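You operate a simulated robot arm through the tools that you are given. There is no shell and no other tool.

You are at the controls of a simulated two-armed robot. One attempt, no reset.

JOB
Put the wide lens on the top of the green chest away on the top of the blue table. Then press the white round button three times. Then take the wheel block on the top of the island bench and put it away on the top of the set-up table. Then take the white tub and leave it on top of the narrow grey carton. Then put the green marking card on the orange pane. Then take the white panel meter and put it on top of the narrow white carton. Then fetch the short silver roll and set it on the far end of the green bench. Then put the rod clamp on the far end of the green bench away on the top of the set-up table. Do these in the order given. Set down upright: wheel block.

It is judged by the outcome, as a careful person would: the job done as asked, and still so three seconds after it is handed in. It fails if anything else is knocked over, pushed out of place, dropped, spilled or broken.

ROBOT AND FRAMES
Two 7-joint arms with fingered hands on one trunk, on a base that moves. Base frame: it is fixed to the floor where the robot stands at the start and does not move with it; the origin is under the middle of the robot, x ahead of it, y to its left, z up. Units: mm, degrees, N and s.
The left shoulder is at the start at [30, 136, 1205], the right one opposite. With the tool pointing down near the work surface each hand reaches from about 280 to 960 mm from the robot's upright axis, wherever it stands, measured 20 degrees to its own side. Places, roughly: far end of the green bench [2800, 5000, 700]; green marking card (8x12x3 cm) [2400, 600, 800]; narrow grey carton (15x9x7 cm) [1600, 0, 900]; narrow white carton (15x9x7 cm) [300, 3200, 900]; orange pane (18x13x1 cm) [4900, -3200, 900]; rod clamp (5x5x4 cm) [2500, 5300, 800]; short silver roll (16x16x8 cm) [800, 3600, 900]; top of the blue table [2500, 600, 800]; top of the set-up table [3400, -100, 800]; wheel block (5x4x8 cm) [1000, 0, 900]; white panel meter (5x8x5 cm) [800, 3400, 900]; white round button [4500, 800, 1000]; white tub (8x8x6 cm) [1500, 100, 800]; wide lens (8x8x7 cm) [7500, 0, 900]. Payload 5 kg a hand.
The tool frame of a hand sits at the grasp point between the pads (the TCP): z along the fingers, y along the line on which they close. The tips reach 42 mm beyond it. The gripper opens to 208 mm; its body begins 119 mm behind the TCP. The gripper is a hand of 4 fingers: y runs from the thumb to the fingers, the wrist lies at [0, 0, -332] in the tool frame, and closing takes about 1.5 s.
Orientation is told as [roll, pitch, yaw] about the base's x, y, z axes, in that order, counted from this pose: with the fingers straight down and closing along the base's y, the tool's x points along the base's -x, its y along +y and its z along -z.

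CONTROLS
- The arms move only by the tool jog_arm. It takes "left_increments", "right_increments" or both (then of equal length, played together; a hand with none holds still); each is a list of rows, each an object (a shift or turn left out is 0, a gripper value left out holds the last) with "hand": the closure, from 0 (fully open) to 1 (shut); "travel": the shift along the tool's x, y, z in mm, a list of three; "turn": the turn, a rotation vector about the tool's x, y, z in degrees, a list of three. In form: [{"hand": hand, "travel": [tx, ty, tz], "turn": [rx, ry, rz]}, ...]. A call has 1 to 20 rows; each row shifts and turns the commanded pose from where the row before left it, along the tool's axes as they then stand. A row lasts 0.2 s, in which the tool goes at most 50 mm and 8.6 degrees; a call with a longer step from one row to the next is refused whole, and so is a gripper value outside its range. Where a pose cannot be reached the arm comes as near as it can. A force on the tool above 40 N (or 10 N above the force at the start of the call, whichever is more), or a blocked arm, ends the call early, and 0.2 s more pass. The fingers move at their own pace (about 72 mm/s each) and stop on an object; they squeeze with about 33 N. The grip force told is the motor's: it shows also when the fingers shut on nothing. Time passes only in rows, and 0.2 s behind the last, so rows that do not move let the fingers close. It gives the time, the measured TCP pose, the force on the tool (base axes), the opening and the grip force at its end, in the units of the frame above (readings bear some noise), with the torque about the TCP (base axes, N m) and any sound that the robot's microphone picked up.
- Cameras (640 x 400 px; columns grow to the right, rows downward): "scene" is now at [59.9, -2.8, 1960.1]; the picture's right is [-0.01, -1.00, 0.00], its down [-0.49, 0.00, -0.87] and it looks along [0.87, -0.01, -0.49] (base axes); focal length 282 px, centre (320, 200). "left" rides on the left gripper at [-101, 0, -145] in its tool frame; the picture's right is [0.00, -1.00, 0.00], its down [0.82, 0.00, -0.57] and it looks along [0.57, 0.00, 0.82] (tool axes); focal length 261 px, centre (320, 200). "right" rides on the right gripper at [101, 0, -145] in its tool frame; the picture's right is [0.00, 1.00, 0.00], its down [-0.82, 0.00, -0.57] and it looks along [-0.57, 0.00, 0.82] (tool axes); focal length 261 px, centre (320, 200). There is no depth. A picture from a camera that has moved, and an enlarged one, comes with that camera's place and axes in the base frame and with its lens.
- camera(camera): a new picture of that camera. The clock stands still meanwhile.
- move_column(by): moves the trunk up (or, below 0, down) by that many mm; the arms and the scene camera ride with it, the base frame stays. It gives what a move gives, with no picture.
- base_move(legs): drives the robot by 1 to 6 legs, each [ahead, left, turn to the left] in mm, mm and degrees, along the robot's own axes; the way and the turn of a leg run together, so that a leg with both is an arc; at most 1500 mm and 180 degrees a leg. The arms and the cameras ride along, it lands a little off, and it stops where it bumps. It gives what a move gives.
- set_grasp(shape, hand): the hand has 4 fingers and takes this shape, open, in about a second: jaw (thumb against the fingers, like two jaws); tri (thumb and two fingers); tip (a fingertip pinch); poke (one finger out to press); point (the index stretched); flat (the hand flat); cup (the hand cupped); fist (a fist). The gripper value then closes the fingers along that shape, each until it touches; the sizes above hold for jaw. It gives what a move gives, with no picture.
- aim_head(pan, tilt): turns the head with the scene camera to pan (to the left, within 143 degrees either way) and tilt (down, from -29 to 69), counted from straight ahead of the robot. It gives what a move gives.
- inspect(camera, box): a new picture of the part [left, top, right, bottom] of that camera's present view, enlarged. The clock stands still meanwhile.
- hand_in(): hands the job in; it is judged then, once.

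Places have to be worked out from the pictures, the camera data and where the tool is seen. Open the grippers and draw the arms clear of the work before you hand the job in, unless the task says otherwise.

The tools are called after "Emit:" as a command line: name --argument value ..., lists and objects as JSON in quotes. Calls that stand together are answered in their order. jog_arm: Moves the arms, as the interface text tells. Its arguments: {"type":"object","properties":{"left_increments":{"type":"array","items":{"type":"object","properties":{"hand":{"type":"number"},"travel":{"type":"array","items":{"type":"number"}},"turn":{"type":"array","items":{"type":"number"}}}}},"right_increments":{"type":"array","items":{"type":"object","properties":{"hand":{"type":"number"},"travel":{"type":"array","items":{"type":"number"}},"turn":{"type":"array","items":{"type":"number"}}}}}},"required":[]} The other tools are called the same way: move_column (by) moves the trunk up or down; set_grasp (shape, hand) gives the hand a shape; base_move (legs) drives the base; aim_head (pan, tilt) turns the head that bears the scene camera; camera (camera) takes a picture; inspect (camera, box) takes an enlarged picture of a part of a camera's view; hand_in () hands the job in.

At the start:

```text
time: 0.0
left_ee_pos: [679.2, 298.5, 1189.7]
left_orientation: [0.0, 0.0, 0.0]
left_force: [0.0, -0.4, -0.2]
left_wrist_torque: [-0.01, 0.02, -0.02]
left_opening: 207.7
left_gripper_force: 0.1
left_shape: jaw
right_ee_pos: [703.5, -354.7, 1124.1]
right_orientation: [0.0, 0.1, 0.0]
right_force: [-0.6, 0.4, 0.0]
right_wrist_torque: [0.03, 0.01, 0.01]
right_opening: 207.9
right_gripper_force: 0.1
right_shape: jaw
trunk travel left (down, up): [-225.0, 265.0]
robot x, y, heading: [-1.2, 1.4, 0.3]
head pan, tilt (commanded): [-0.5, 29.3]
```

scene: 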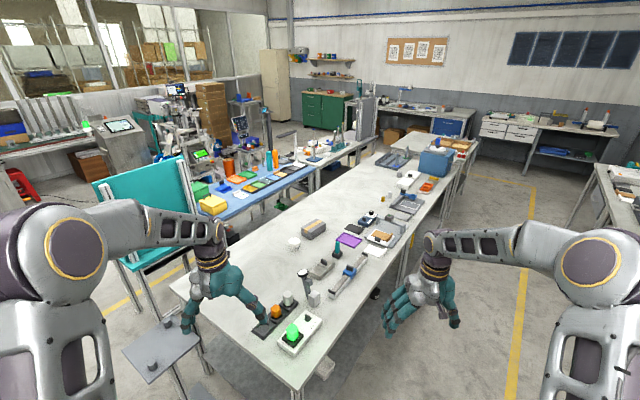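
right: 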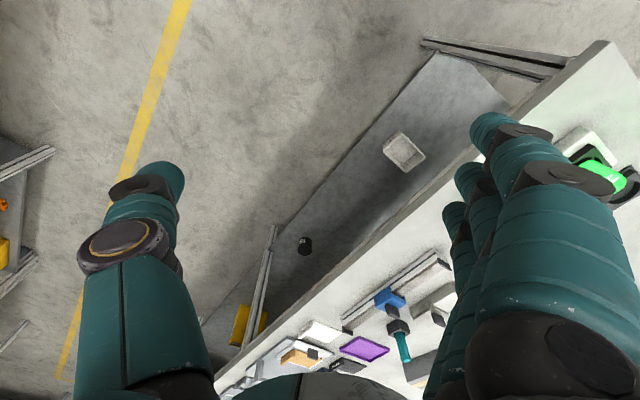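
left: 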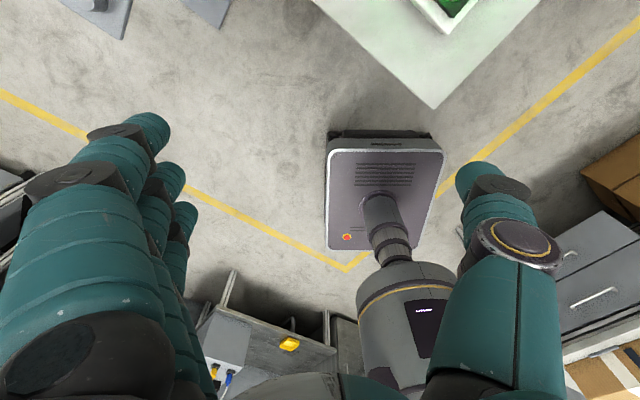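

I start by looking at the scene more closely before I move anything.

Emit:
inspect --camera "scene" --box '[160, 200, 480, 400]'

Emit:
inspect --camera "scene" --box '[240, 60, 480, 210]'

Emit:
inspect --camera "scene" --box '[80, 80, 320, 230]'

```text
2.00 times, centred on (320, 300) of scene
camera zoom: at [59.9, -2.8, 1960.1], right [-0.01, -1.0, 0.0], down [-0.49, 0.0, -0.87], along [0.87, -0.01, -0.49], focal length 563 px, centre (320, 0)
```

zoom: 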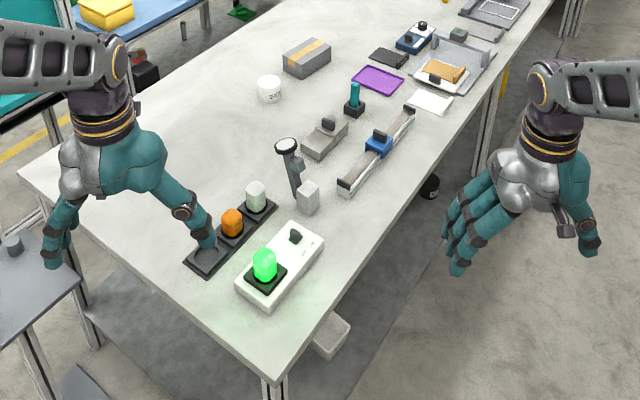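

```text
2.67 times, centred on (360, 135) of scene
camera zoom: at [59.9, -2.8, 1960.1], right [-0.01, -1.0, 0.0], down [-0.49, 0.0, -0.87], along [0.87, -0.01, -0.49], focal length 751 px, centre (213, 373)
```

zoom: 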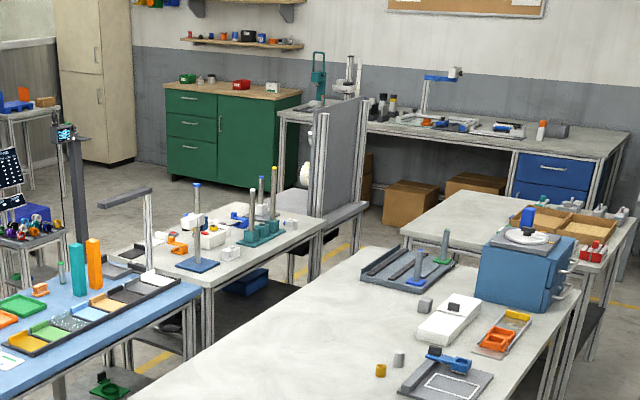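

```text
2.67 times, centred on (200, 155) of scene
camera zoom: at [59.9, -2.8, 1960.1], right [-0.01, -1.0, 0.0], down [-0.49, 0.0, -0.87], along [0.87, -0.01, -0.49], focal length 751 px, centre (640, 320)
```

zoom: 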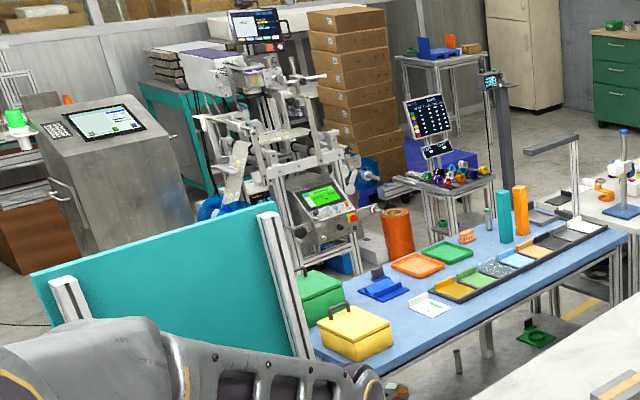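

The workshop is rotated against my base frame: the island's long axis runs at about -36°. I look around by panning the head to map the aisles.

Emit:
inspect --camera "scene" --box '[220, 240, 380, 340]'

Emit:
aim_head --pan -60 --tilt 25

Emit:
camera --camera "scene"

Emit:
aim_head --pan 60 --tilt 25

Emit:
camera --camera "scene"

Emit:
aim_head --pan 120 --tilt 25

Emit:
camera --camera "scene"

Emit:
aim_head --pan -120 --tilt 25

Emit:
camera --camera "scene"

```text
4.00 times, centred on (300, 290) of scene
camera zoom: at [59.9, -2.8, 1960.1], right [-0.01, -1.0, 0.0], down [-0.49, 0.0, -0.87], along [0.87, -0.01, -0.49], focal length 1126 px, centre (400, -160)
```

zoom: 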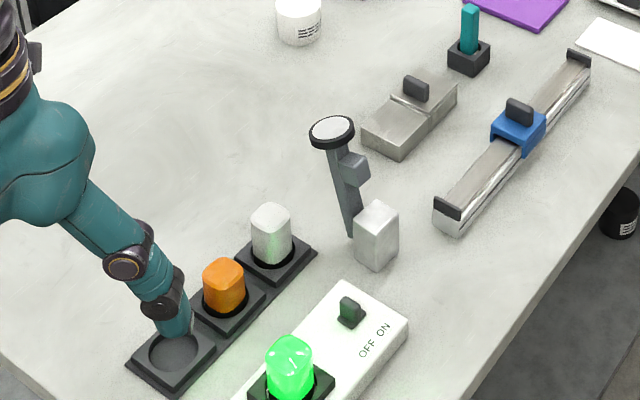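

```text
time: 1.3
left_ee_pos: [679.6, 300.4, 1189.9]
left_orientation: [0.1, -0.1, 0.1]
left_force: [0.5, -0.1, 0.5]
left_wrist_torque: [0.0, -0.01, 0.0]
left_opening: 207.7
left_gripper_force: 0.1
left_shape: jaw
right_ee_pos: [704.3, -355.0, 1124.1]
right_orientation: [0.1, 0.1, 0.0]
right_force: [0.1, -0.4, 0.1]
right_wrist_torque: [0.0, -0.01, 0.0]
right_opening: 207.9
right_gripper_force: 0.2
right_shape: jaw
trunk travel left (down, up): [-225.0, 265.0]
robot x, y, heading: [0.7, -2.3, 0.1]
head pan, tilt (commanded): [-60.0, 25.0]
```

```text
taken
camera scene: at [15.3, -81.8, 1966.9], right [-0.87, -0.5, 0.0], down [-0.21, 0.37, -0.91], along [0.45, -0.78, -0.42], focal length 282 px, centre (320, 200)
```

scene: 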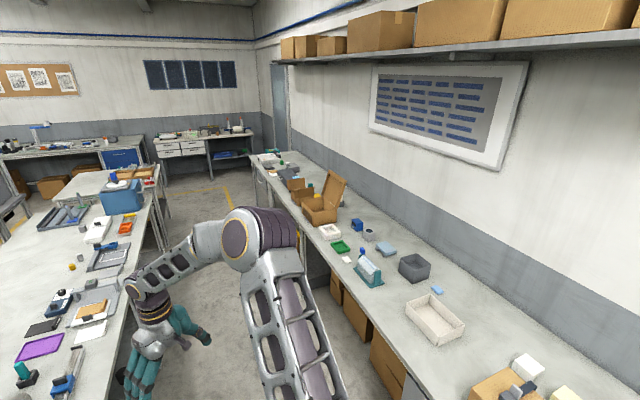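

```text
time: 3.3
left_ee_pos: [679.2, 300.2, 1189.1]
left_orientation: [0.0, 0.0, -0.1]
left_force: [-0.2, -0.2, -0.5]
left_wrist_torque: [-0.02, 0.01, 0.0]
left_opening: 207.5
left_gripper_force: 0.0
left_shape: jaw
right_ee_pos: [704.1, -355.3, 1124.6]
right_orientation: [0.0, 0.0, 0.0]
right_force: [-0.1, 0.0, 0.2]
right_wrist_torque: [-0.03, -0.01, 0.02]
right_opening: 207.9
right_gripper_force: 0.0
right_shape: jaw
trunk travel left (down, up): [-225.0, 265.0]
robot x, y, heading: [0.3, -1.7, 0.1]
head pan, tilt (commanded): [60.0, 25.0]
```

```text
taken
camera scene: at [15.2, 77.7, 1966.9], right [0.87, -0.5, 0.0], down [-0.21, -0.37, -0.91], along [0.45, 0.78, -0.42], focal length 282 px, centre (320, 200)
```

scene: 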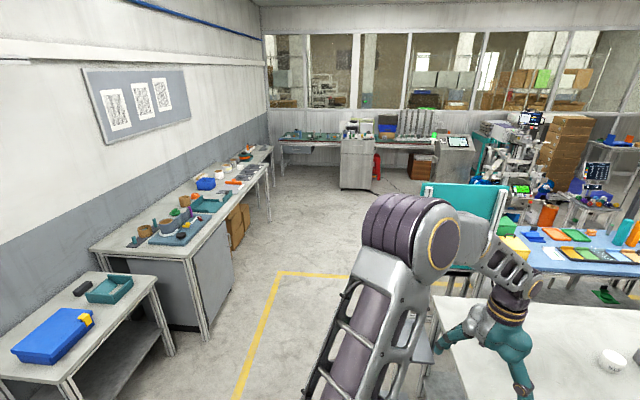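

```text
time: 4.6
left_ee_pos: [678.5, 299.4, 1190.2]
left_orientation: [0.0, 0.0, 0.0]
left_force: [-0.2, -0.6, -0.6]
left_wrist_torque: [0.0, -0.03, 0.03]
left_opening: 207.6
left_gripper_force: 0.0
left_shape: jaw
right_ee_pos: [705.1, -354.9, 1123.9]
right_orientation: [0.0, -0.1, -0.1]
right_force: [1.5, -0.5, 0.4]
right_wrist_torque: [0.03, -0.02, -0.03]
right_opening: 207.9
right_gripper_force: 0.1
right_shape: jaw
trunk travel left (down, up): [-225.0, 265.0]
robot x, y, heading: [1.2, -0.1, 0.1]
head pan, tilt (commanded): [120.0, 25.0]
```

```text
taken
camera scene: at [-76.9, 77.8, 1967.0], right [0.87, 0.5, 0.0], down [0.21, -0.37, -0.91], along [-0.45, 0.79, -0.42], focal length 282 px, centre (320, 200)
```

scene: 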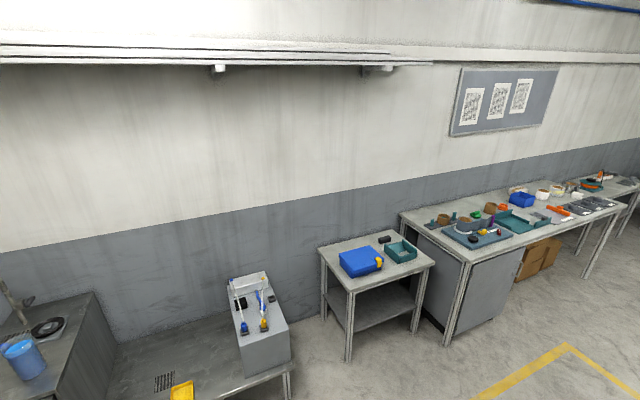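

```text
time: 8.0
left_ee_pos: [678.8, 299.9, 1189.5]
left_orientation: [-0.1, 0.0, 0.0]
left_force: [0.2, 0.6, 0.6]
left_wrist_torque: [-0.01, 0.02, 0.0]
left_opening: 207.4
left_gripper_force: 0.1
left_shape: jaw
right_ee_pos: [705.5, -353.7, 1125.4]
right_orientation: [0.0, 0.0, 0.0]
right_force: [-0.2, -0.8, -0.4]
right_wrist_torque: [-0.03, 0.01, -0.01]
right_opening: 207.7
right_gripper_force: 0.1
right_shape: jaw
trunk travel left (down, up): [-225.0, 265.0]
robot x, y, heading: [3.0, -2.3, -0.2]
head pan, tilt (commanded): [-120.0, 25.0]
```

```text
taken
camera scene: at [-76.9, -81.8, 1967.0], right [-0.87, 0.5, 0.0], down [0.21, 0.37, -0.91], along [-0.45, -0.79, -0.42], focal length 282 px, centre (320, 200)
```

scene: 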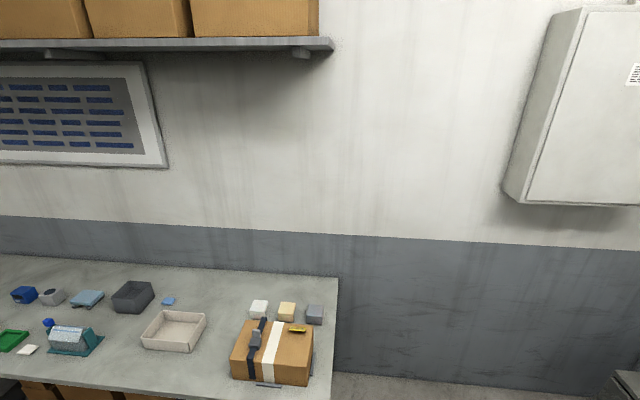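

The room maps well with axes at about -37° (u = 0.8x-0.6y, v = 0.6x+0.8y). I look down to see my own base footprint and the floor on my right.

Emit:
aim_head --pan -90 --tilt 69

Emit:
camera --camera "scene"

Emit:
aim_head --pan 0 --tilt 69

Emit:
camera --camera "scene"

Emit:
aim_head --pan -37 --tilt 15

Emit:
camera --camera "scene"

```text
time: 9.1
left_ee_pos: [678.3, 300.0, 1188.7]
left_orientation: [0.1, 0.0, 0.0]
left_force: [0.3, -0.7, 1.1]
left_wrist_torque: [0.03, -0.01, 0.02]
left_opening: 207.6
left_gripper_force: 0.0
left_shape: jaw
right_ee_pos: [705.7, -354.7, 1124.1]
right_orientation: [0.0, 0.1, 0.0]
right_force: [0.4, -0.5, 0.0]
right_wrist_torque: [0.01, 0.0, 0.0]
right_opening: 207.8
right_gripper_force: 0.1
right_shape: jaw
trunk travel left (down, up): [-225.0, 265.0]
robot x, y, heading: [1.1, -1.5, 0.1]
head pan, tilt (commanded): [-90.0, 68.8]
```

```text
taken
camera scene: at [-31.0, -58.0, 1907.5], right [-1.0, 0.0, 0.0], down [0.0, 0.93, -0.36], along [0.0, -0.36, -0.93], focal length 282 px, centre (320, 200)
```

scene: 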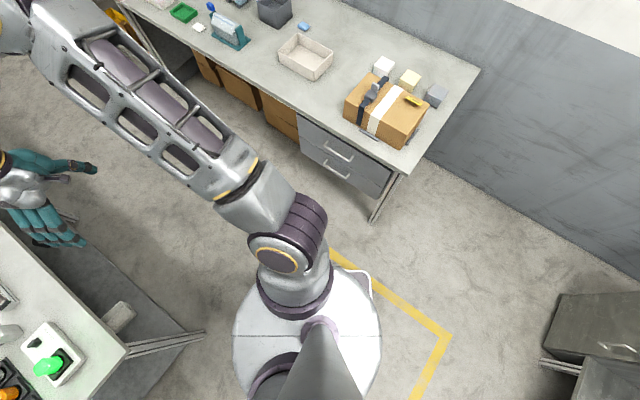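

```text
time: 10.7
left_ee_pos: [680.0, 299.6, 1189.8]
left_orientation: [0.0, 0.0, 0.0]
left_force: [-0.2, -0.2, 0.3]
left_wrist_torque: [-0.03, 0.0, 0.0]
left_opening: 207.9
left_gripper_force: 0.1
left_shape: jaw
right_ee_pos: [704.0, -355.0, 1125.2]
right_orientation: [0.0, 0.0, 0.1]
right_force: [0.7, 0.0, -0.1]
right_wrist_torque: [0.01, 0.02, 0.0]
right_opening: 208.0
right_gripper_force: 0.1
right_shape: jaw
trunk travel left (down, up): [-225.0, 265.0]
robot x, y, heading: [-2.0, 2.1, -0.1]
head pan, tilt (commanded): [0.0, 68.8]
```

```text
taken
camera scene: at [25.0, -2.1, 1907.5], right [0.0, -1.0, 0.0], down [-0.93, 0.0, -0.36], along [0.36, 0.0, -0.93], focal length 282 px, centre (320, 200)
```

scene: 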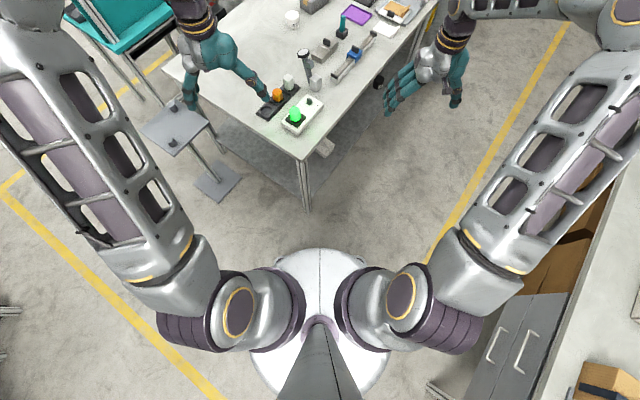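

```text
time: 12.0
left_ee_pos: [678.5, 298.6, 1190.6]
left_orientation: [0.0, 0.0, 0.0]
left_force: [-0.2, 0.6, -0.3]
left_wrist_torque: [-0.02, -0.02, -0.01]
left_opening: 207.9
left_gripper_force: 0.1
left_shape: jaw
right_ee_pos: [704.2, -355.1, 1125.2]
right_orientation: [0.0, 0.0, 0.1]
right_force: [-0.3, -0.2, 0.0]
right_wrist_torque: [0.02, 0.02, 0.02]
right_opening: 207.6
right_gripper_force: 0.0
right_shape: jaw
trunk travel left (down, up): [-225.0, 265.0]
robot x, y, heading: [-0.2, -2.5, -0.2]
head pan, tilt (commanded): [-37.0, 15.0]
```

```text
taken
camera scene: at [43.8, -58.2, 1983.1], right [-0.6, -0.8, 0.0], down [-0.21, 0.16, -0.97], along [0.77, -0.58, -0.26], focal length 282 px, centre (320, 200)
```

scene: 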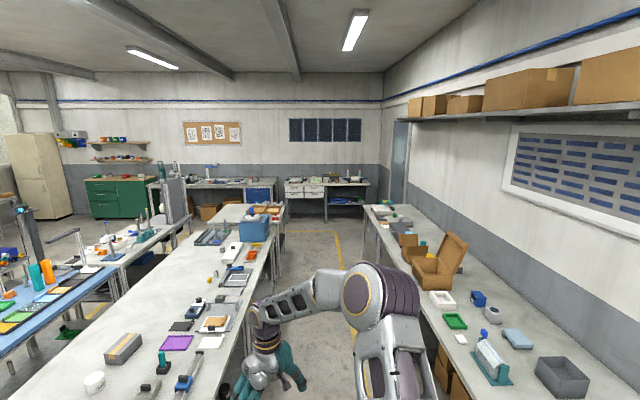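

The base is about 0.6 m wide and the aisle between the island and the right-hand wall table is about 1 m. I pull both hands in and up before driving.

Emit:
jog_arm --left_increments '[{"travel": [45, 0, -10]}, {"travel": [45, 0, -10]}, {"travel": [45, 0, -10]}, {"travel": [45, 0, -10]}, {"travel": [45, 0, -10]}, {"travel": [45, 0, -10]}]' --right_increments '[{"travel": [45, 0, -20]}, {"travel": [45, 0, -20]}, {"travel": [45, 0, -20]}, {"travel": [45, 0, -20]}, {"travel": [45, 0, -20]}, {"travel": [45, 0, -20]}]'

Emit:
aim_head --pan 0 --tilt 60

Emit:
camera --camera "scene"

```text
time: 13.4
left_ee_pos: [403.9, 301.3, 1251.2]
left_orientation: [0.1, -0.3, 0.0]
left_force: [-2.7, 0.7, 0.4]
left_wrist_torque: [-0.08, -0.46, 0.0]
left_opening: 207.6
left_gripper_force: 0.0
left_shape: jaw
right_ee_pos: [430.7, -354.3, 1249.1]
right_orientation: [-0.1, -0.3, 0.1]
right_force: [-3.9, -1.0, 0.7]
right_wrist_torque: [-0.06, -0.42, 0.02]
right_opening: 207.6
right_gripper_force: 0.0
right_shape: jaw
trunk travel left (down, up): [-225.0, 265.0]
robot x, y, heading: [0.7, 0.4, 0.3]
head pan, tilt (commanded): [-37.0, 15.0]
```

```text
time: 14.5
left_ee_pos: [411.2, 300.8, 1249.1]
left_orientation: [0.0, 0.1, 0.0]
left_force: [0.6, -0.3, -0.8]
left_wrist_torque: [0.03, 0.07, 0.0]
left_opening: 207.7
left_gripper_force: 0.0
left_shape: jaw
right_ee_pos: [437.2, -354.0, 1245.8]
right_orientation: [0.0, 0.0, 0.1]
right_force: [0.0, -0.1, -0.8]
right_wrist_torque: [0.01, 0.04, 0.01]
right_opening: 207.8
right_gripper_force: 0.1
right_shape: jaw
trunk travel left (down, up): [-225.0, 265.0]
robot x, y, heading: [3.8, -2.4, -0.0]
head pan, tilt (commanded): [0.0, 60.0]
```

```text
taken
camera scene: at [36.1, -2.3, 1916.9], right [0.0, -1.0, 0.0], down [-0.87, 0.0, -0.5], along [0.5, 0.0, -0.87], focal length 282 px, centre (320, 200)
```

scene: 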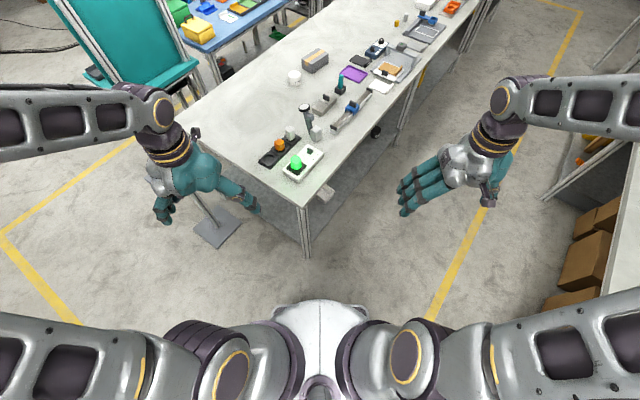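

Elbows stick out sideways at about shoulder height, so I raise the trunk for clearance over table items, turn to face along the aisle and drive a first stretch.

Emit:
move_column --by 200

Emit:
base_move --legs '[[0, 0, -36.9]]'

Emit:
aim_head --pan 0 --tilt 30

Emit:
camera --camera "scene"

```text
time: 16.7
left_ee_pos: [409.7, 300.1, 1449.3]
left_orientation: [0.1, 0.0, 0.0]
left_force: [-0.3, -0.1, 0.3]
left_wrist_torque: [0.02, 0.05, -0.01]
left_opening: 207.5
left_gripper_force: 0.0
left_shape: jaw
right_ee_pos: [436.4, -354.1, 1445.8]
right_orientation: [0.0, 0.0, 0.0]
right_force: [0.1, -0.3, -0.4]
right_wrist_torque: [-0.01, 0.01, 0.0]
right_opening: 207.8
right_gripper_force: 0.1
right_shape: jaw
trunk travel left (down, up): [-425.0, 65.0]
robot x, y, heading: [0.9, 2.8, -0.2]
head pan, tilt (commanded): [0.0, 60.0]
```

```text
time: 18.8
left_ee_pos: [508.1, -8.2, 1449.5]
left_orientation: [0.1, 0.0, -37.2]
left_force: [0.7, -0.1, 0.7]
left_wrist_torque: [0.01, -0.03, 0.0]
left_opening: 207.6
left_gripper_force: 0.1
left_shape: jaw
right_ee_pos: [133.8, -545.0, 1446.8]
right_orientation: [0.0, 0.0, -37.2]
right_force: [0.9, -0.2, 0.0]
right_wrist_torque: [0.02, 0.0, 0.0]
right_opening: 207.8
right_gripper_force: 0.1
right_shape: jaw
trunk travel left (down, up): [-425.0, 65.0]
robot x, y, heading: [-0.6, -3.5, -37.2]
head pan, tilt (commanded): [0.0, 60.0]
```

```text
time: 19.8
left_ee_pos: [507.1, -8.3, 1449.3]
left_orientation: [0.1, 0.0, -37.1]
left_force: [0.0, -0.5, 0.4]
left_wrist_torque: [0.0, 0.0, -0.02]
left_opening: 207.8
left_gripper_force: 0.1
left_shape: jaw
right_ee_pos: [133.0, -544.9, 1447.9]
right_orientation: [0.0, 0.0, -37.2]
right_force: [-0.3, 0.3, -1.2]
right_wrist_torque: [-0.03, 0.01, 0.01]
right_opening: 207.7
right_gripper_force: 0.0
right_shape: jaw
trunk travel left (down, up): [-425.0, 65.0]
robot x, y, heading: [-1.4, -3.2, -37.2]
head pan, tilt (commanded): [0.0, 30.0]
```

```text
taken
camera scene: at [47.2, -38.5, 2158.9], right [-0.6, -0.8, 0.0], down [-0.4, 0.3, -0.87], along [0.69, -0.52, -0.5], focal length 282 px, centre (320, 200)
```

scene: 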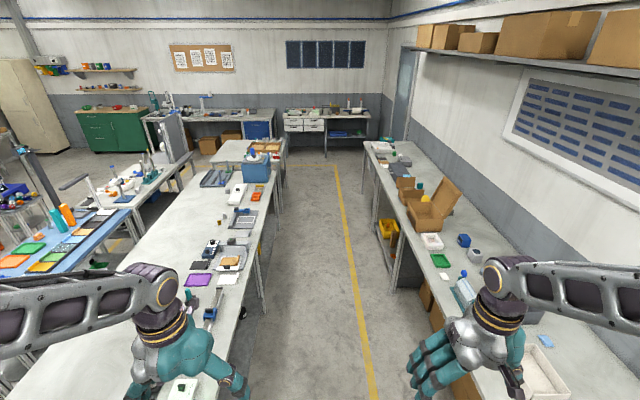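

The heading is aligned with the aisle (yellow line converges at the image centre) and the aisle is clear. I drive ahead, shifting 50 mm right toward its centre.

Emit:
base_move --legs '[[1500, -60, 0.3], [1500, 0, 0]]'

Emit:
aim_head --pan 40 --tilt 25

Emit:
camera --camera "scene"

Emit:
aim_head --pan 0 --tilt 30

Emit:
camera --camera "scene"

```text
refused: leg 1 is longer than a leg can be; nothing moved
```

```text
time: 20.8
left_ee_pos: [507.3, -8.0, 1448.5]
left_orientation: [0.0, 0.0, -37.1]
left_force: [-0.9, 0.8, 0.1]
left_wrist_torque: [-0.01, 0.0, -0.04]
left_opening: 207.8
left_gripper_force: 0.0
left_shape: jaw
right_ee_pos: [133.5, -545.6, 1446.0]
right_orientation: [0.0, 0.0, -37.2]
right_force: [-0.4, -0.3, -0.5]
right_wrist_torque: [-0.01, 0.03, -0.02]
right_opening: 207.9
right_gripper_force: 0.0
right_shape: jaw
trunk travel left (down, up): [-425.0, 65.0]
robot x, y, heading: [1.0, -1.0, -37.1]
head pan, tilt (commanded): [40.0, 25.0]
```

```text
taken
camera scene: at [67.1, 20.4, 2166.9], right [0.05, -1.0, 0.0], down [-0.42, -0.02, -0.91], along [0.91, 0.04, -0.42], focal length 282 px, centre (320, 200)
```

scene: 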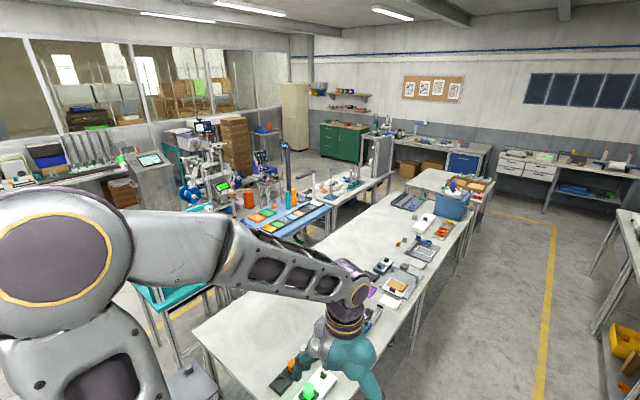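

```text
time: 21.9
left_ee_pos: [507.7, -7.7, 1449.0]
left_orientation: [-0.1, 0.1, -37.2]
left_force: [-0.8, -0.7, 0.1]
left_wrist_torque: [-0.04, -0.02, 0.0]
left_opening: 207.7
left_gripper_force: 0.1
left_shape: jaw
right_ee_pos: [134.2, -545.4, 1446.3]
right_orientation: [0.1, 0.0, -37.2]
right_force: [0.0, 0.5, -0.1]
right_wrist_torque: [0.01, 0.02, -0.01]
right_opening: 207.8
right_gripper_force: 0.0
right_shape: jaw
trunk travel left (down, up): [-425.0, 65.0]
robot x, y, heading: [-3.0, 5.2, -37.2]
head pan, tilt (commanded): [0.0, 30.0]
```

```text
taken
camera scene: at [47.1, -38.6, 2159.0], right [-0.6, -0.8, 0.0], down [-0.4, 0.3, -0.87], along [0.69, -0.52, -0.5], focal length 282 px, centre (320, 200)
```

scene: 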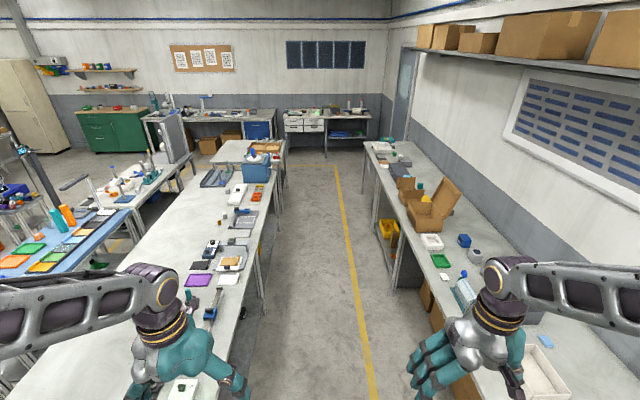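

The first leg was slightly over the 1500 limit. I use shorter legs.

Emit:
base_move --legs '[[1400, -60, 0.3], [1500, 0, 0]]'

Emit:
aim_head --pan 50 --tilt 20

Emit:
camera --camera "scene"

Emit:
aim_head --pan 0 --tilt 30

Emit:
camera --camera "scene"

```text
time: 36.0
left_ee_pos: [2797.8, -1794.5, 1449.0]
left_orientation: [0.0, 0.1, -36.4]
left_force: [0.1, -0.3, 0.1]
left_wrist_torque: [-0.01, -0.02, 0.02]
left_opening: 207.6
left_gripper_force: 0.1
left_shape: jaw
right_ee_pos: [2430.7, -2336.6, 1446.1]
right_orientation: [0.0, 0.1, -36.5]
right_force: [0.2, 0.2, 1.0]
right_wrist_torque: [-0.02, 0.02, 0.0]
right_opening: 208.1
right_gripper_force: 0.1
right_shape: jaw
trunk travel left (down, up): [-425.0, 65.0]
robot x, y, heading: [2291.1, -1796.8, -36.5]
head pan, tilt (commanded): [0.0, 30.0]
```

```text
time: 37.1
left_ee_pos: [2799.3, -1796.0, 1449.6]
left_orientation: [0.0, 0.0, -36.5]
left_force: [0.2, 0.0, -0.2]
left_wrist_torque: [0.04, 0.01, -0.01]
left_opening: 207.9
left_gripper_force: 0.0
left_shape: jaw
right_ee_pos: [2431.8, -2336.7, 1446.3]
right_orientation: [0.0, 0.0, -36.5]
right_force: [0.7, 0.1, -0.6]
right_wrist_torque: [-0.01, -0.01, -0.02]
right_opening: 207.9
right_gripper_force: 0.0
right_shape: jaw
trunk travel left (down, up): [-425.0, 65.0]
robot x, y, heading: [2296.4, -1794.3, -36.6]
head pan, tilt (commanded): [50.0, 20.0]
```

```text
taken
camera scene: at [2356.1, -1755.7, 2175.0], right [0.23, -0.97, 0.0], down [-0.33, -0.08, -0.94], along [0.91, 0.22, -0.34], focal length 282 px, centre (320, 200)
```

scene: 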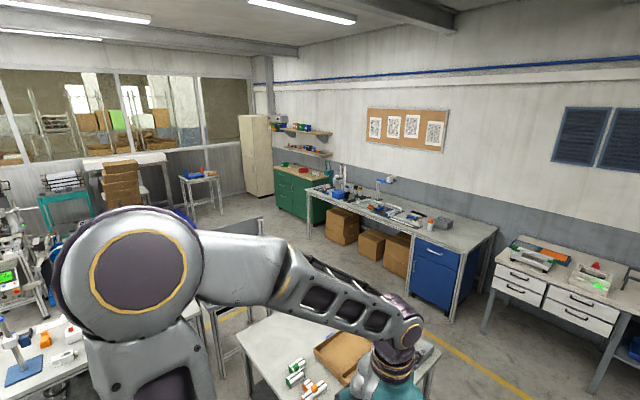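

```text
time: 38.3
left_ee_pos: [2798.2, -1794.0, 1448.7]
left_orientation: [0.0, 0.0, -36.5]
left_force: [0.3, -0.1, 0.1]
left_wrist_torque: [0.03, -0.03, -0.02]
left_opening: 207.7
left_gripper_force: 0.1
left_shape: jaw
right_ee_pos: [2431.4, -2335.7, 1446.3]
right_orientation: [-0.1, -0.1, -36.5]
right_force: [0.6, -0.5, -0.3]
right_wrist_torque: [-0.01, 0.01, 0.03]
right_opening: 207.8
right_gripper_force: 0.0
right_shape: jaw
trunk travel left (down, up): [-425.0, 65.0]
robot x, y, heading: [2289.8, -1794.2, -36.7]
head pan, tilt (commanded): [0.0, 30.0]
```

```text
taken
camera scene: at [2338.1, -1830.9, 2159.0], right [-0.59, -0.8, 0.0], down [-0.4, 0.3, -0.87], along [0.7, -0.51, -0.5], focal length 282 px, centre (320, 200)
```

scene: 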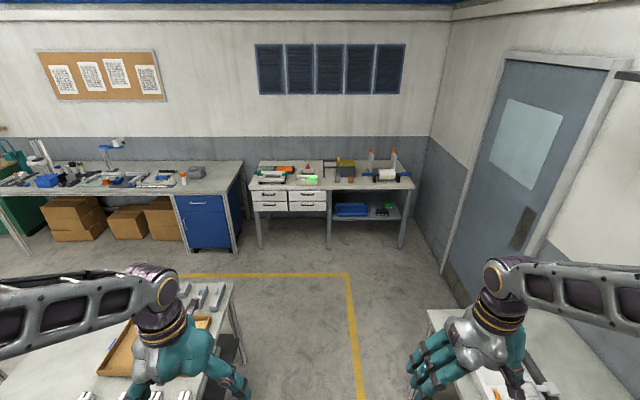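

I'm at the end of the island now. I continue to the cross corridor between the second table and the back-wall benches, then look left.

Emit:
base_move --legs '[[1000, 0, 0], [900, 0, 0]]'

Emit:
aim_head --pan 90 --tilt 25

Emit:
camera --camera "scene"

Emit:
aim_head --pan -15 --tilt 45

Emit:
camera --camera "scene"

```text
time: 47.8
left_ee_pos: [4310.0, -2958.0, 1448.9]
left_orientation: [-0.1, 0.0, -38.2]
left_force: [0.1, -0.5, -0.5]
left_wrist_torque: [0.04, -0.02, 0.0]
left_opening: 208.0
left_gripper_force: 0.1
left_shape: jaw
right_ee_pos: [3925.8, -3488.9, 1445.8]
right_orientation: [0.0, 0.0, -38.2]
right_force: [0.8, -0.2, 0.7]
right_wrist_torque: [-0.02, 0.02, -0.01]
right_opening: 208.0
right_gripper_force: 0.0
right_shape: jaw
trunk travel left (down, up): [-425.0, 65.0]
robot x, y, heading: [3802.4, -2941.7, -38.2]
head pan, tilt (commanded): [0.0, 30.0]
```

```text
time: 49.5
left_ee_pos: [4311.3, -2959.0, 1450.5]
left_orientation: [0.0, 0.1, -38.3]
left_force: [-0.2, 0.0, -0.6]
left_wrist_torque: [-0.01, 0.04, 0.0]
left_opening: 207.9
left_gripper_force: 0.2
left_shape: jaw
right_ee_pos: [3924.7, -3488.2, 1446.0]
right_orientation: [-0.1, 0.0, -38.2]
right_force: [0.0, 0.5, -0.4]
right_wrist_torque: [0.03, 0.03, 0.02]
right_opening: 208.1
right_gripper_force: 0.1
right_shape: jaw
trunk travel left (down, up): [-425.0, 65.0]
robot x, y, heading: [3803.2, -2942.1, -38.4]
head pan, tilt (commanded): [90.0, 25.0]
```

```text
taken
camera scene: at [3834.8, -2852.4, 2166.9], right [0.79, -0.62, 0.0], down [-0.26, -0.33, -0.91], along [0.56, 0.71, -0.42], focal length 282 px, centre (320, 200)
```

scene: 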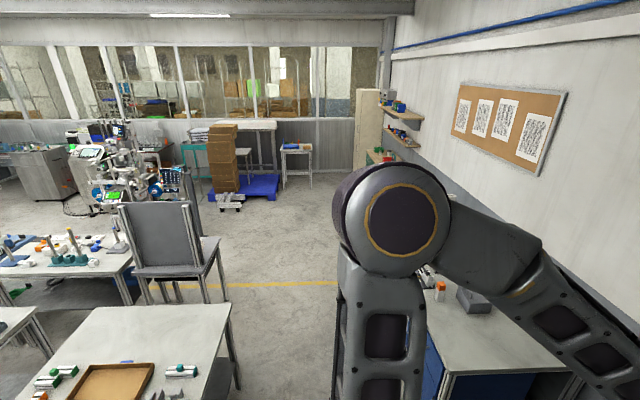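

```text
time: 51.3
left_ee_pos: [4310.7, -2957.7, 1449.2]
left_orientation: [-0.1, 0.0, -38.2]
left_force: [0.3, -0.3, -0.9]
left_wrist_torque: [-0.01, -0.03, -0.03]
left_opening: 207.7
left_gripper_force: 0.1
left_shape: jaw
right_ee_pos: [3925.3, -3488.6, 1445.9]
right_orientation: [0.0, 0.0, -38.2]
right_force: [0.2, 0.3, -0.3]
right_wrist_torque: [0.0, 0.0, 0.0]
right_opening: 207.7
right_gripper_force: 0.0
right_shape: jaw
trunk travel left (down, up): [-425.0, 65.0]
robot x, y, heading: [3805.7, -2940.9, -38.3]
head pan, tilt (commanded): [-15.0, 45.0]
```

```text
taken
camera scene: at [3826.4, -2989.8, 2136.3], right [-0.8, -0.6, 0.0], down [-0.42, 0.57, -0.71], along [0.42, -0.57, -0.71], focal length 282 px, centre (320, 200)
```

scene: 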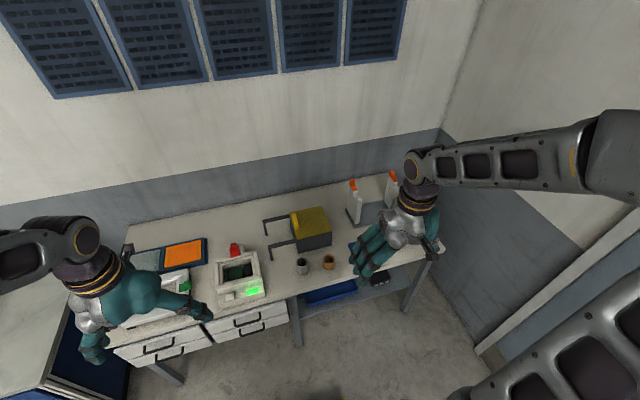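

The orange pane is visible on the back bench here for later. The corridor to the left toward the green chest looks open; I turn to face along it and look.

Emit:
base_move --legs '[[0, 0, 91.3]]'

Emit:
aim_head --pan 0 --tilt 30

Emit:
camera --camera "scene"

```text
time: 55.6
left_ee_pos: [3809.7, -2433.3, 1448.9]
left_orientation: [0.0, -0.1, 52.9]
left_force: [0.2, 0.0, -0.1]
left_wrist_torque: [0.0, -0.02, -0.02]
left_opening: 207.9
left_gripper_force: 0.0
left_shape: jaw
right_ee_pos: [4348.0, -2808.5, 1445.3]
right_orientation: [0.0, 0.1, 52.8]
right_force: [-0.1, -0.7, -0.3]
right_wrist_torque: [0.01, 0.0, 0.0]
right_opening: 207.9
right_gripper_force: 0.1
right_shape: jaw
trunk travel left (down, up): [-425.0, 65.0]
robot x, y, heading: [3799.3, -2941.6, 52.7]
head pan, tilt (commanded): [-15.0, 45.0]
```

```text
time: 56.3
left_ee_pos: [3810.6, -2432.3, 1448.2]
left_orientation: [0.0, 0.0, 52.8]
left_force: [0.0, -0.2, 0.0]
left_wrist_torque: [0.0, 0.01, 0.04]
left_opening: 207.7
left_gripper_force: 0.0
left_shape: jaw
right_ee_pos: [4347.4, -2807.7, 1446.7]
right_orientation: [0.0, 0.0, 52.8]
right_force: [-0.2, -0.6, -0.2]
right_wrist_torque: [-0.01, 0.02, -0.02]
right_opening: 207.7
right_gripper_force: 0.1
right_shape: jaw
trunk travel left (down, up): [-425.0, 65.0]
robot x, y, heading: [3799.6, -2939.8, 52.7]
head pan, tilt (commanded): [0.0, 30.0]
```

```text
taken
camera scene: at [3837.8, -2894.8, 2158.9], right [0.8, -0.61, 0.0], down [-0.3, -0.4, -0.87], along [0.52, 0.69, -0.5], focal length 282 px, centre (320, 200)
```

scene: 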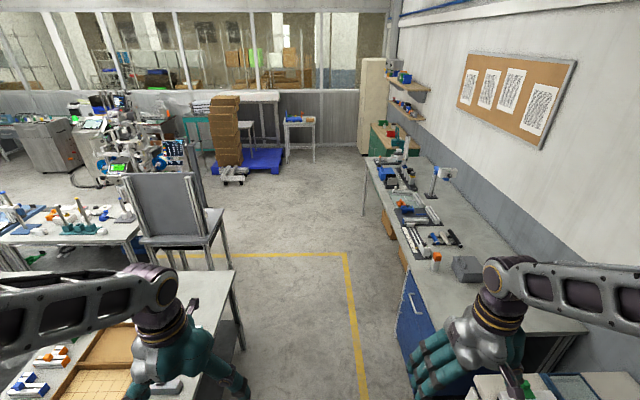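

The corridor is clear. I drive toward the front of the green chest.

Emit:
base_move --legs '[[1450, 50, 0.3], [1450, 0, 0], [1000, 0, 0]]'

Emit:
aim_head --pan -50 --tilt 35

Emit:
camera --camera "scene"

```text
time: 75.1
left_ee_pos: [6184.7, 657.9, 1448.7]
left_orientation: [0.0, 0.0, 51.8]
left_force: [-0.5, -0.6, -0.3]
left_wrist_torque: [0.01, -0.01, -0.02]
left_opening: 207.8
left_gripper_force: 0.0
left_shape: jaw
right_ee_pos: [6715.0, 272.2, 1446.1]
right_orientation: [0.0, 0.0, 51.8]
right_force: [0.8, 0.1, -1.4]
right_wrist_torque: [0.0, 0.01, 0.03]
right_opening: 207.9
right_gripper_force: 0.1
right_shape: jaw
trunk travel left (down, up): [-425.0, 65.0]
robot x, y, heading: [6169.5, 146.4, 51.7]
head pan, tilt (commanded): [0.0, 30.0]
```

```text
time: 76.3
left_ee_pos: [6185.6, 658.0, 1448.6]
left_orientation: [0.0, -0.1, 51.8]
left_force: [0.4, 0.3, 0.7]
left_wrist_torque: [0.01, 0.0, 0.01]
left_opening: 207.8
left_gripper_force: 0.0
left_shape: jaw
right_ee_pos: [6715.1, 273.8, 1445.4]
right_orientation: [0.0, 0.0, 51.8]
right_force: [-0.3, 0.2, -0.7]
right_wrist_torque: [-0.02, -0.01, -0.04]
right_opening: 208.0
right_gripper_force: 0.1
right_shape: jaw
trunk travel left (down, up): [-425.0, 65.0]
robot x, y, heading: [6166.2, 147.1, 51.7]
head pan, tilt (commanded): [-50.0, 35.0]
```

```text
taken
camera scene: at [6236.1, 127.3, 2151.2], right [0.03, -1.0, 0.0], down [-0.57, -0.02, -0.82], along [0.82, 0.03, -0.57], focal length 282 px, centre (320, 200)
```

scene: 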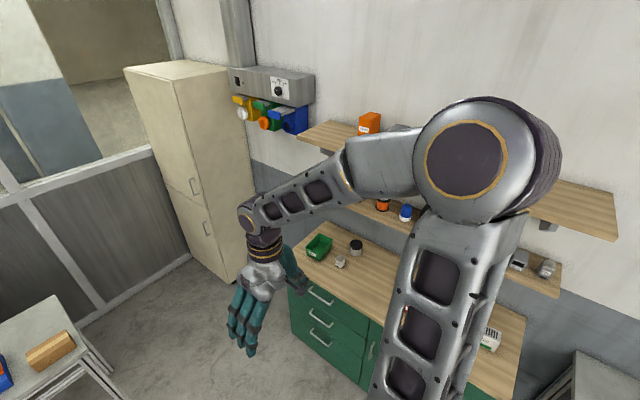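

The chest top carries several items (green bin, small dark-capped item, white item). I turn to face the chest and look again.

Emit:
base_move --legs '[[0, 0, -88.6]]'

Emit:
aim_head --pan 20 --tilt 40

Emit:
camera --camera "scene"

```text
time: 80.4
left_ee_pos: [6675.8, 148.8, 1448.2]
left_orientation: [0.1, -0.1, -36.4]
left_force: [0.1, 0.5, -0.3]
left_wrist_torque: [0.02, 0.02, 0.01]
left_opening: 207.6
left_gripper_force: 0.1
left_shape: jaw
right_ee_pos: [6307.4, -394.0, 1445.3]
right_orientation: [0.1, 0.0, -36.4]
right_force: [-0.1, -0.2, 0.1]
right_wrist_torque: [-0.01, -0.01, 0.03]
right_opening: 207.7
right_gripper_force: 0.0
right_shape: jaw
trunk travel left (down, up): [-425.0, 65.0]
robot x, y, heading: [6170.6, 149.0, -36.4]
head pan, tilt (commanded): [-50.0, 35.0]
```

```text
time: 81.8
left_ee_pos: [6676.0, 148.2, 1449.4]
left_orientation: [0.0, 0.0, -36.5]
left_force: [-0.3, 0.1, 0.5]
left_wrist_torque: [0.02, -0.03, -0.03]
left_opening: 207.7
left_gripper_force: 0.0
left_shape: jaw
right_ee_pos: [6307.1, -394.4, 1445.0]
right_orientation: [0.0, 0.0, -36.5]
right_force: [-0.1, 0.2, 0.0]
right_wrist_torque: [-0.02, -0.01, -0.02]
right_opening: 207.8
right_gripper_force: 0.1
right_shape: jaw
trunk travel left (down, up): [-425.0, 65.0]
robot x, y, heading: [6165.6, 149.8, -36.2]
head pan, tilt (commanded): [20.0, 40.0]
```

```text
taken
camera scene: at [6223.8, 140.9, 2143.6], right [-0.28, -0.96, 0.0], down [-0.62, 0.18, -0.77], along [0.73, -0.22, -0.64], focal length 282 px, centre (320, 200)
```

scene: 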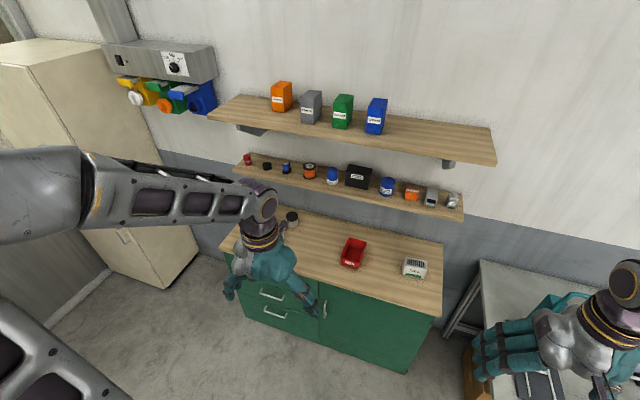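

A dark round item sits at about pixel (291, 218), matching the lens's rough place. I zoom in on the chest top.

Emit:
inspect --camera "scene" --box '[200, 190, 360, 290]'

Emit:
inspect --camera "scene" --box '[300, 190, 460, 290]'

```text
4.00 times, centred on (280, 240) of scene
camera zoom: at [6223.8, 140.9, 2143.6], right [-0.28, -0.96, 0.0], down [-0.62, 0.18, -0.77], along [0.73, -0.22, -0.64], focal length 1126 px, centre (480, 40)
```

zoom: 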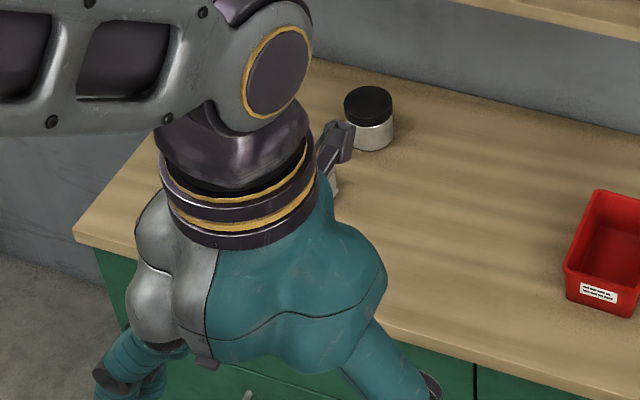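

```text
4.00 times, centred on (380, 240) of scene
camera zoom: at [6223.8, 140.9, 2143.6], right [-0.28, -0.96, 0.0], down [-0.62, 0.18, -0.77], along [0.73, -0.22, -0.64], focal length 1126 px, centre (80, 40)
```

zoom: 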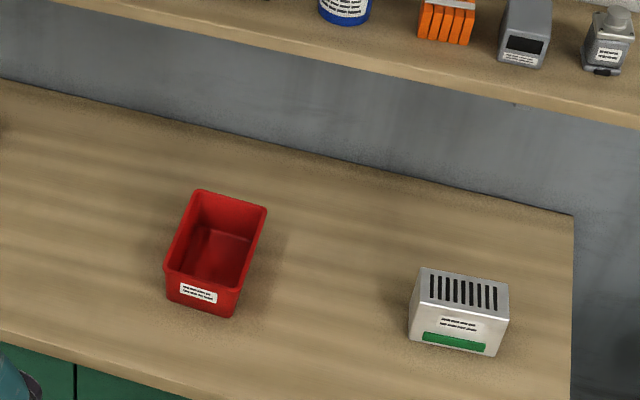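

My left hand hides part of the chest top. I swing it to the left to see the neighbours of the dark round item.

Emit:
jog_arm --left_increments '[{"travel": [0, 48, 0]}, {"travel": [0, 48, 0]}, {"travel": [0, 48, 0]}, {"travel": [0, 48, 0]}, {"travel": [0, 48, 0]}]'

Emit:
camera --camera "scene"

Emit:
inspect --camera "scene" --box '[220, 190, 380, 290]'

```text
time: 83.0
left_ee_pos: [6819.7, 342.7, 1451.4]
left_orientation: [0.0, 0.0, -36.5]
left_force: [0.5, -0.8, -0.6]
left_wrist_torque: [0.01, 0.09, 0.01]
left_opening: 207.7
left_gripper_force: 0.1
left_shape: jaw
right_ee_pos: [6308.8, -394.1, 1446.2]
right_orientation: [-0.1, -0.1, -36.6]
right_force: [0.1, 0.2, -0.7]
right_wrist_torque: [-0.07, 0.07, -0.01]
right_opening: 207.9
right_gripper_force: 0.0
right_shape: jaw
trunk travel left (down, up): [-425.0, 65.0]
robot x, y, heading: [6166.8, 150.5, -36.6]
head pan, tilt (commanded): [20.0, 40.0]
```

```text
taken
camera scene: at [6225.8, 142.2, 2143.5], right [-0.28, -0.96, 0.0], down [-0.62, 0.18, -0.77], along [0.73, -0.22, -0.64], focal length 282 px, centre (320, 200)
```

scene: 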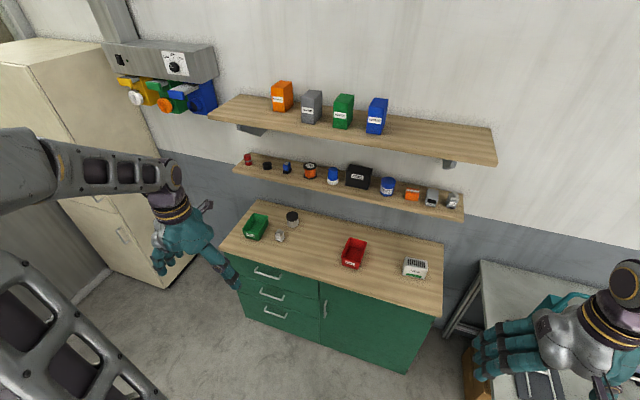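

```text
4.00 times, centred on (300, 240) of scene
camera zoom: at [6225.8, 142.2, 2143.5], right [-0.28, -0.96, 0.0], down [-0.62, 0.18, -0.77], along [0.73, -0.22, -0.64], focal length 1126 px, centre (400, 40)
```

zoom: 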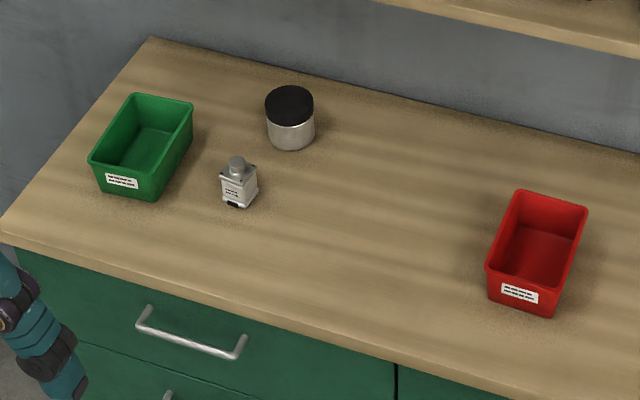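

The black-capped silver cylinder (≈8 cm) must be the wide lens; I put it at about (7495, -52), with a small silver bottle 150 mm in front of it and a shelf hanging above the chest top, so I will reach in with the hand tilted about 45°. I move the base closer first.

Emit:
base_move --legs '[[420, 420, -0.4]]'

Emit:
move_column --by -200

Emit:
aim_head --pan 5 --tilt 45

Emit:
camera --camera "scene"

```text
time: 86.4
left_ee_pos: [7403.3, 424.3, 1451.9]
left_orientation: [0.1, 0.0, -36.9]
left_force: [0.4, 0.4, -0.1]
left_wrist_torque: [0.01, -0.03, -0.05]
left_opening: 207.9
left_gripper_force: 0.1
left_shape: jaw
right_ee_pos: [6886.7, -307.7, 1445.5]
right_orientation: [0.0, -0.1, -36.9]
right_force: [0.3, -0.5, 0.4]
right_wrist_torque: [0.0, 0.03, 0.0]
right_opening: 207.8
right_gripper_force: 0.0
right_shape: jaw
trunk travel left (down, up): [-425.0, 65.0]
robot x, y, heading: [6754.1, 236.2, -37.0]
head pan, tilt (commanded): [20.0, 40.0]
```

```text
time: 88.6
left_ee_pos: [7403.6, 424.5, 1251.5]
left_orientation: [0.0, 0.0, -36.9]
left_force: [-0.4, 0.3, 0.2]
left_wrist_torque: [0.02, 0.02, 0.02]
left_opening: 208.0
left_gripper_force: 0.0
left_shape: jaw
right_ee_pos: [6888.1, -308.3, 1245.6]
right_orientation: [0.0, 0.0, -37.0]
right_force: [-0.1, 0.8, 0.4]
right_wrist_torque: [-0.01, 0.0, -0.03]
right_opening: 207.7
right_gripper_force: 0.0
right_shape: jaw
trunk travel left (down, up): [-225.0, 265.0]
robot x, y, heading: [6752.2, 234.1, -36.9]
head pan, tilt (commanded): [20.0, 40.0]
```

```text
time: 89.3
left_ee_pos: [7403.1, 423.8, 1251.5]
left_orientation: [0.1, 0.0, -36.9]
left_force: [-0.4, -0.1, -0.1]
left_wrist_torque: [0.02, 0.0, 0.02]
left_opening: 207.9
left_gripper_force: 0.0
left_shape: jaw
right_ee_pos: [6888.3, -308.4, 1245.8]
right_orientation: [0.0, 0.0, -36.9]
right_force: [-0.1, -0.4, -0.8]
right_wrist_torque: [-0.01, -0.02, 0.01]
right_opening: 208.0
right_gripper_force: 0.0
right_shape: jaw
trunk travel left (down, up): [-225.0, 265.0]
robot x, y, heading: [6752.6, 237.4, -36.9]
head pan, tilt (commanded): [5.0, 45.0]
```

```text
taken
camera scene: at [6795.6, 209.6, 1936.4], right [-0.53, -0.85, 0.0], down [-0.6, 0.37, -0.71], along [0.6, -0.37, -0.71], focal length 282 px, centre (320, 200)
```

scene: 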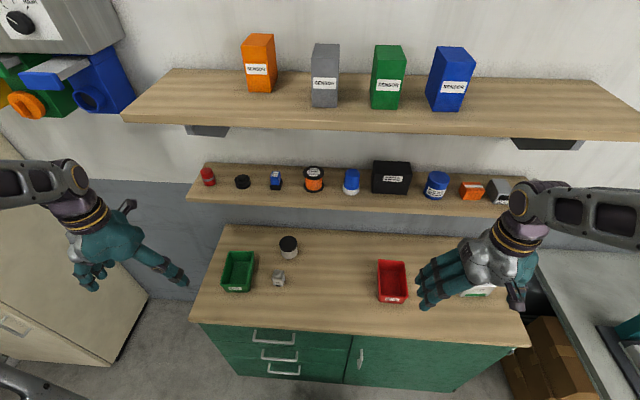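

I zoom on the lens from this nearer viewpoint to triangulate its position and height.

Emit:
inspect --camera "scene" --box '[220, 220, 340, 295]'

```text
5.33 times, centred on (280, 258) of scene
camera zoom: at [6795.6, 209.6, 1936.4], right [-0.53, -0.85, 0.0], down [-0.6, 0.37, -0.71], along [0.6, -0.37, -0.71], focal length 1502 px, centre (533, -107)
```

zoom: 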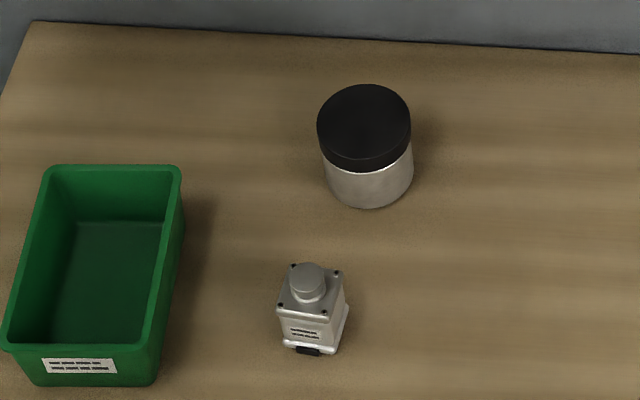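

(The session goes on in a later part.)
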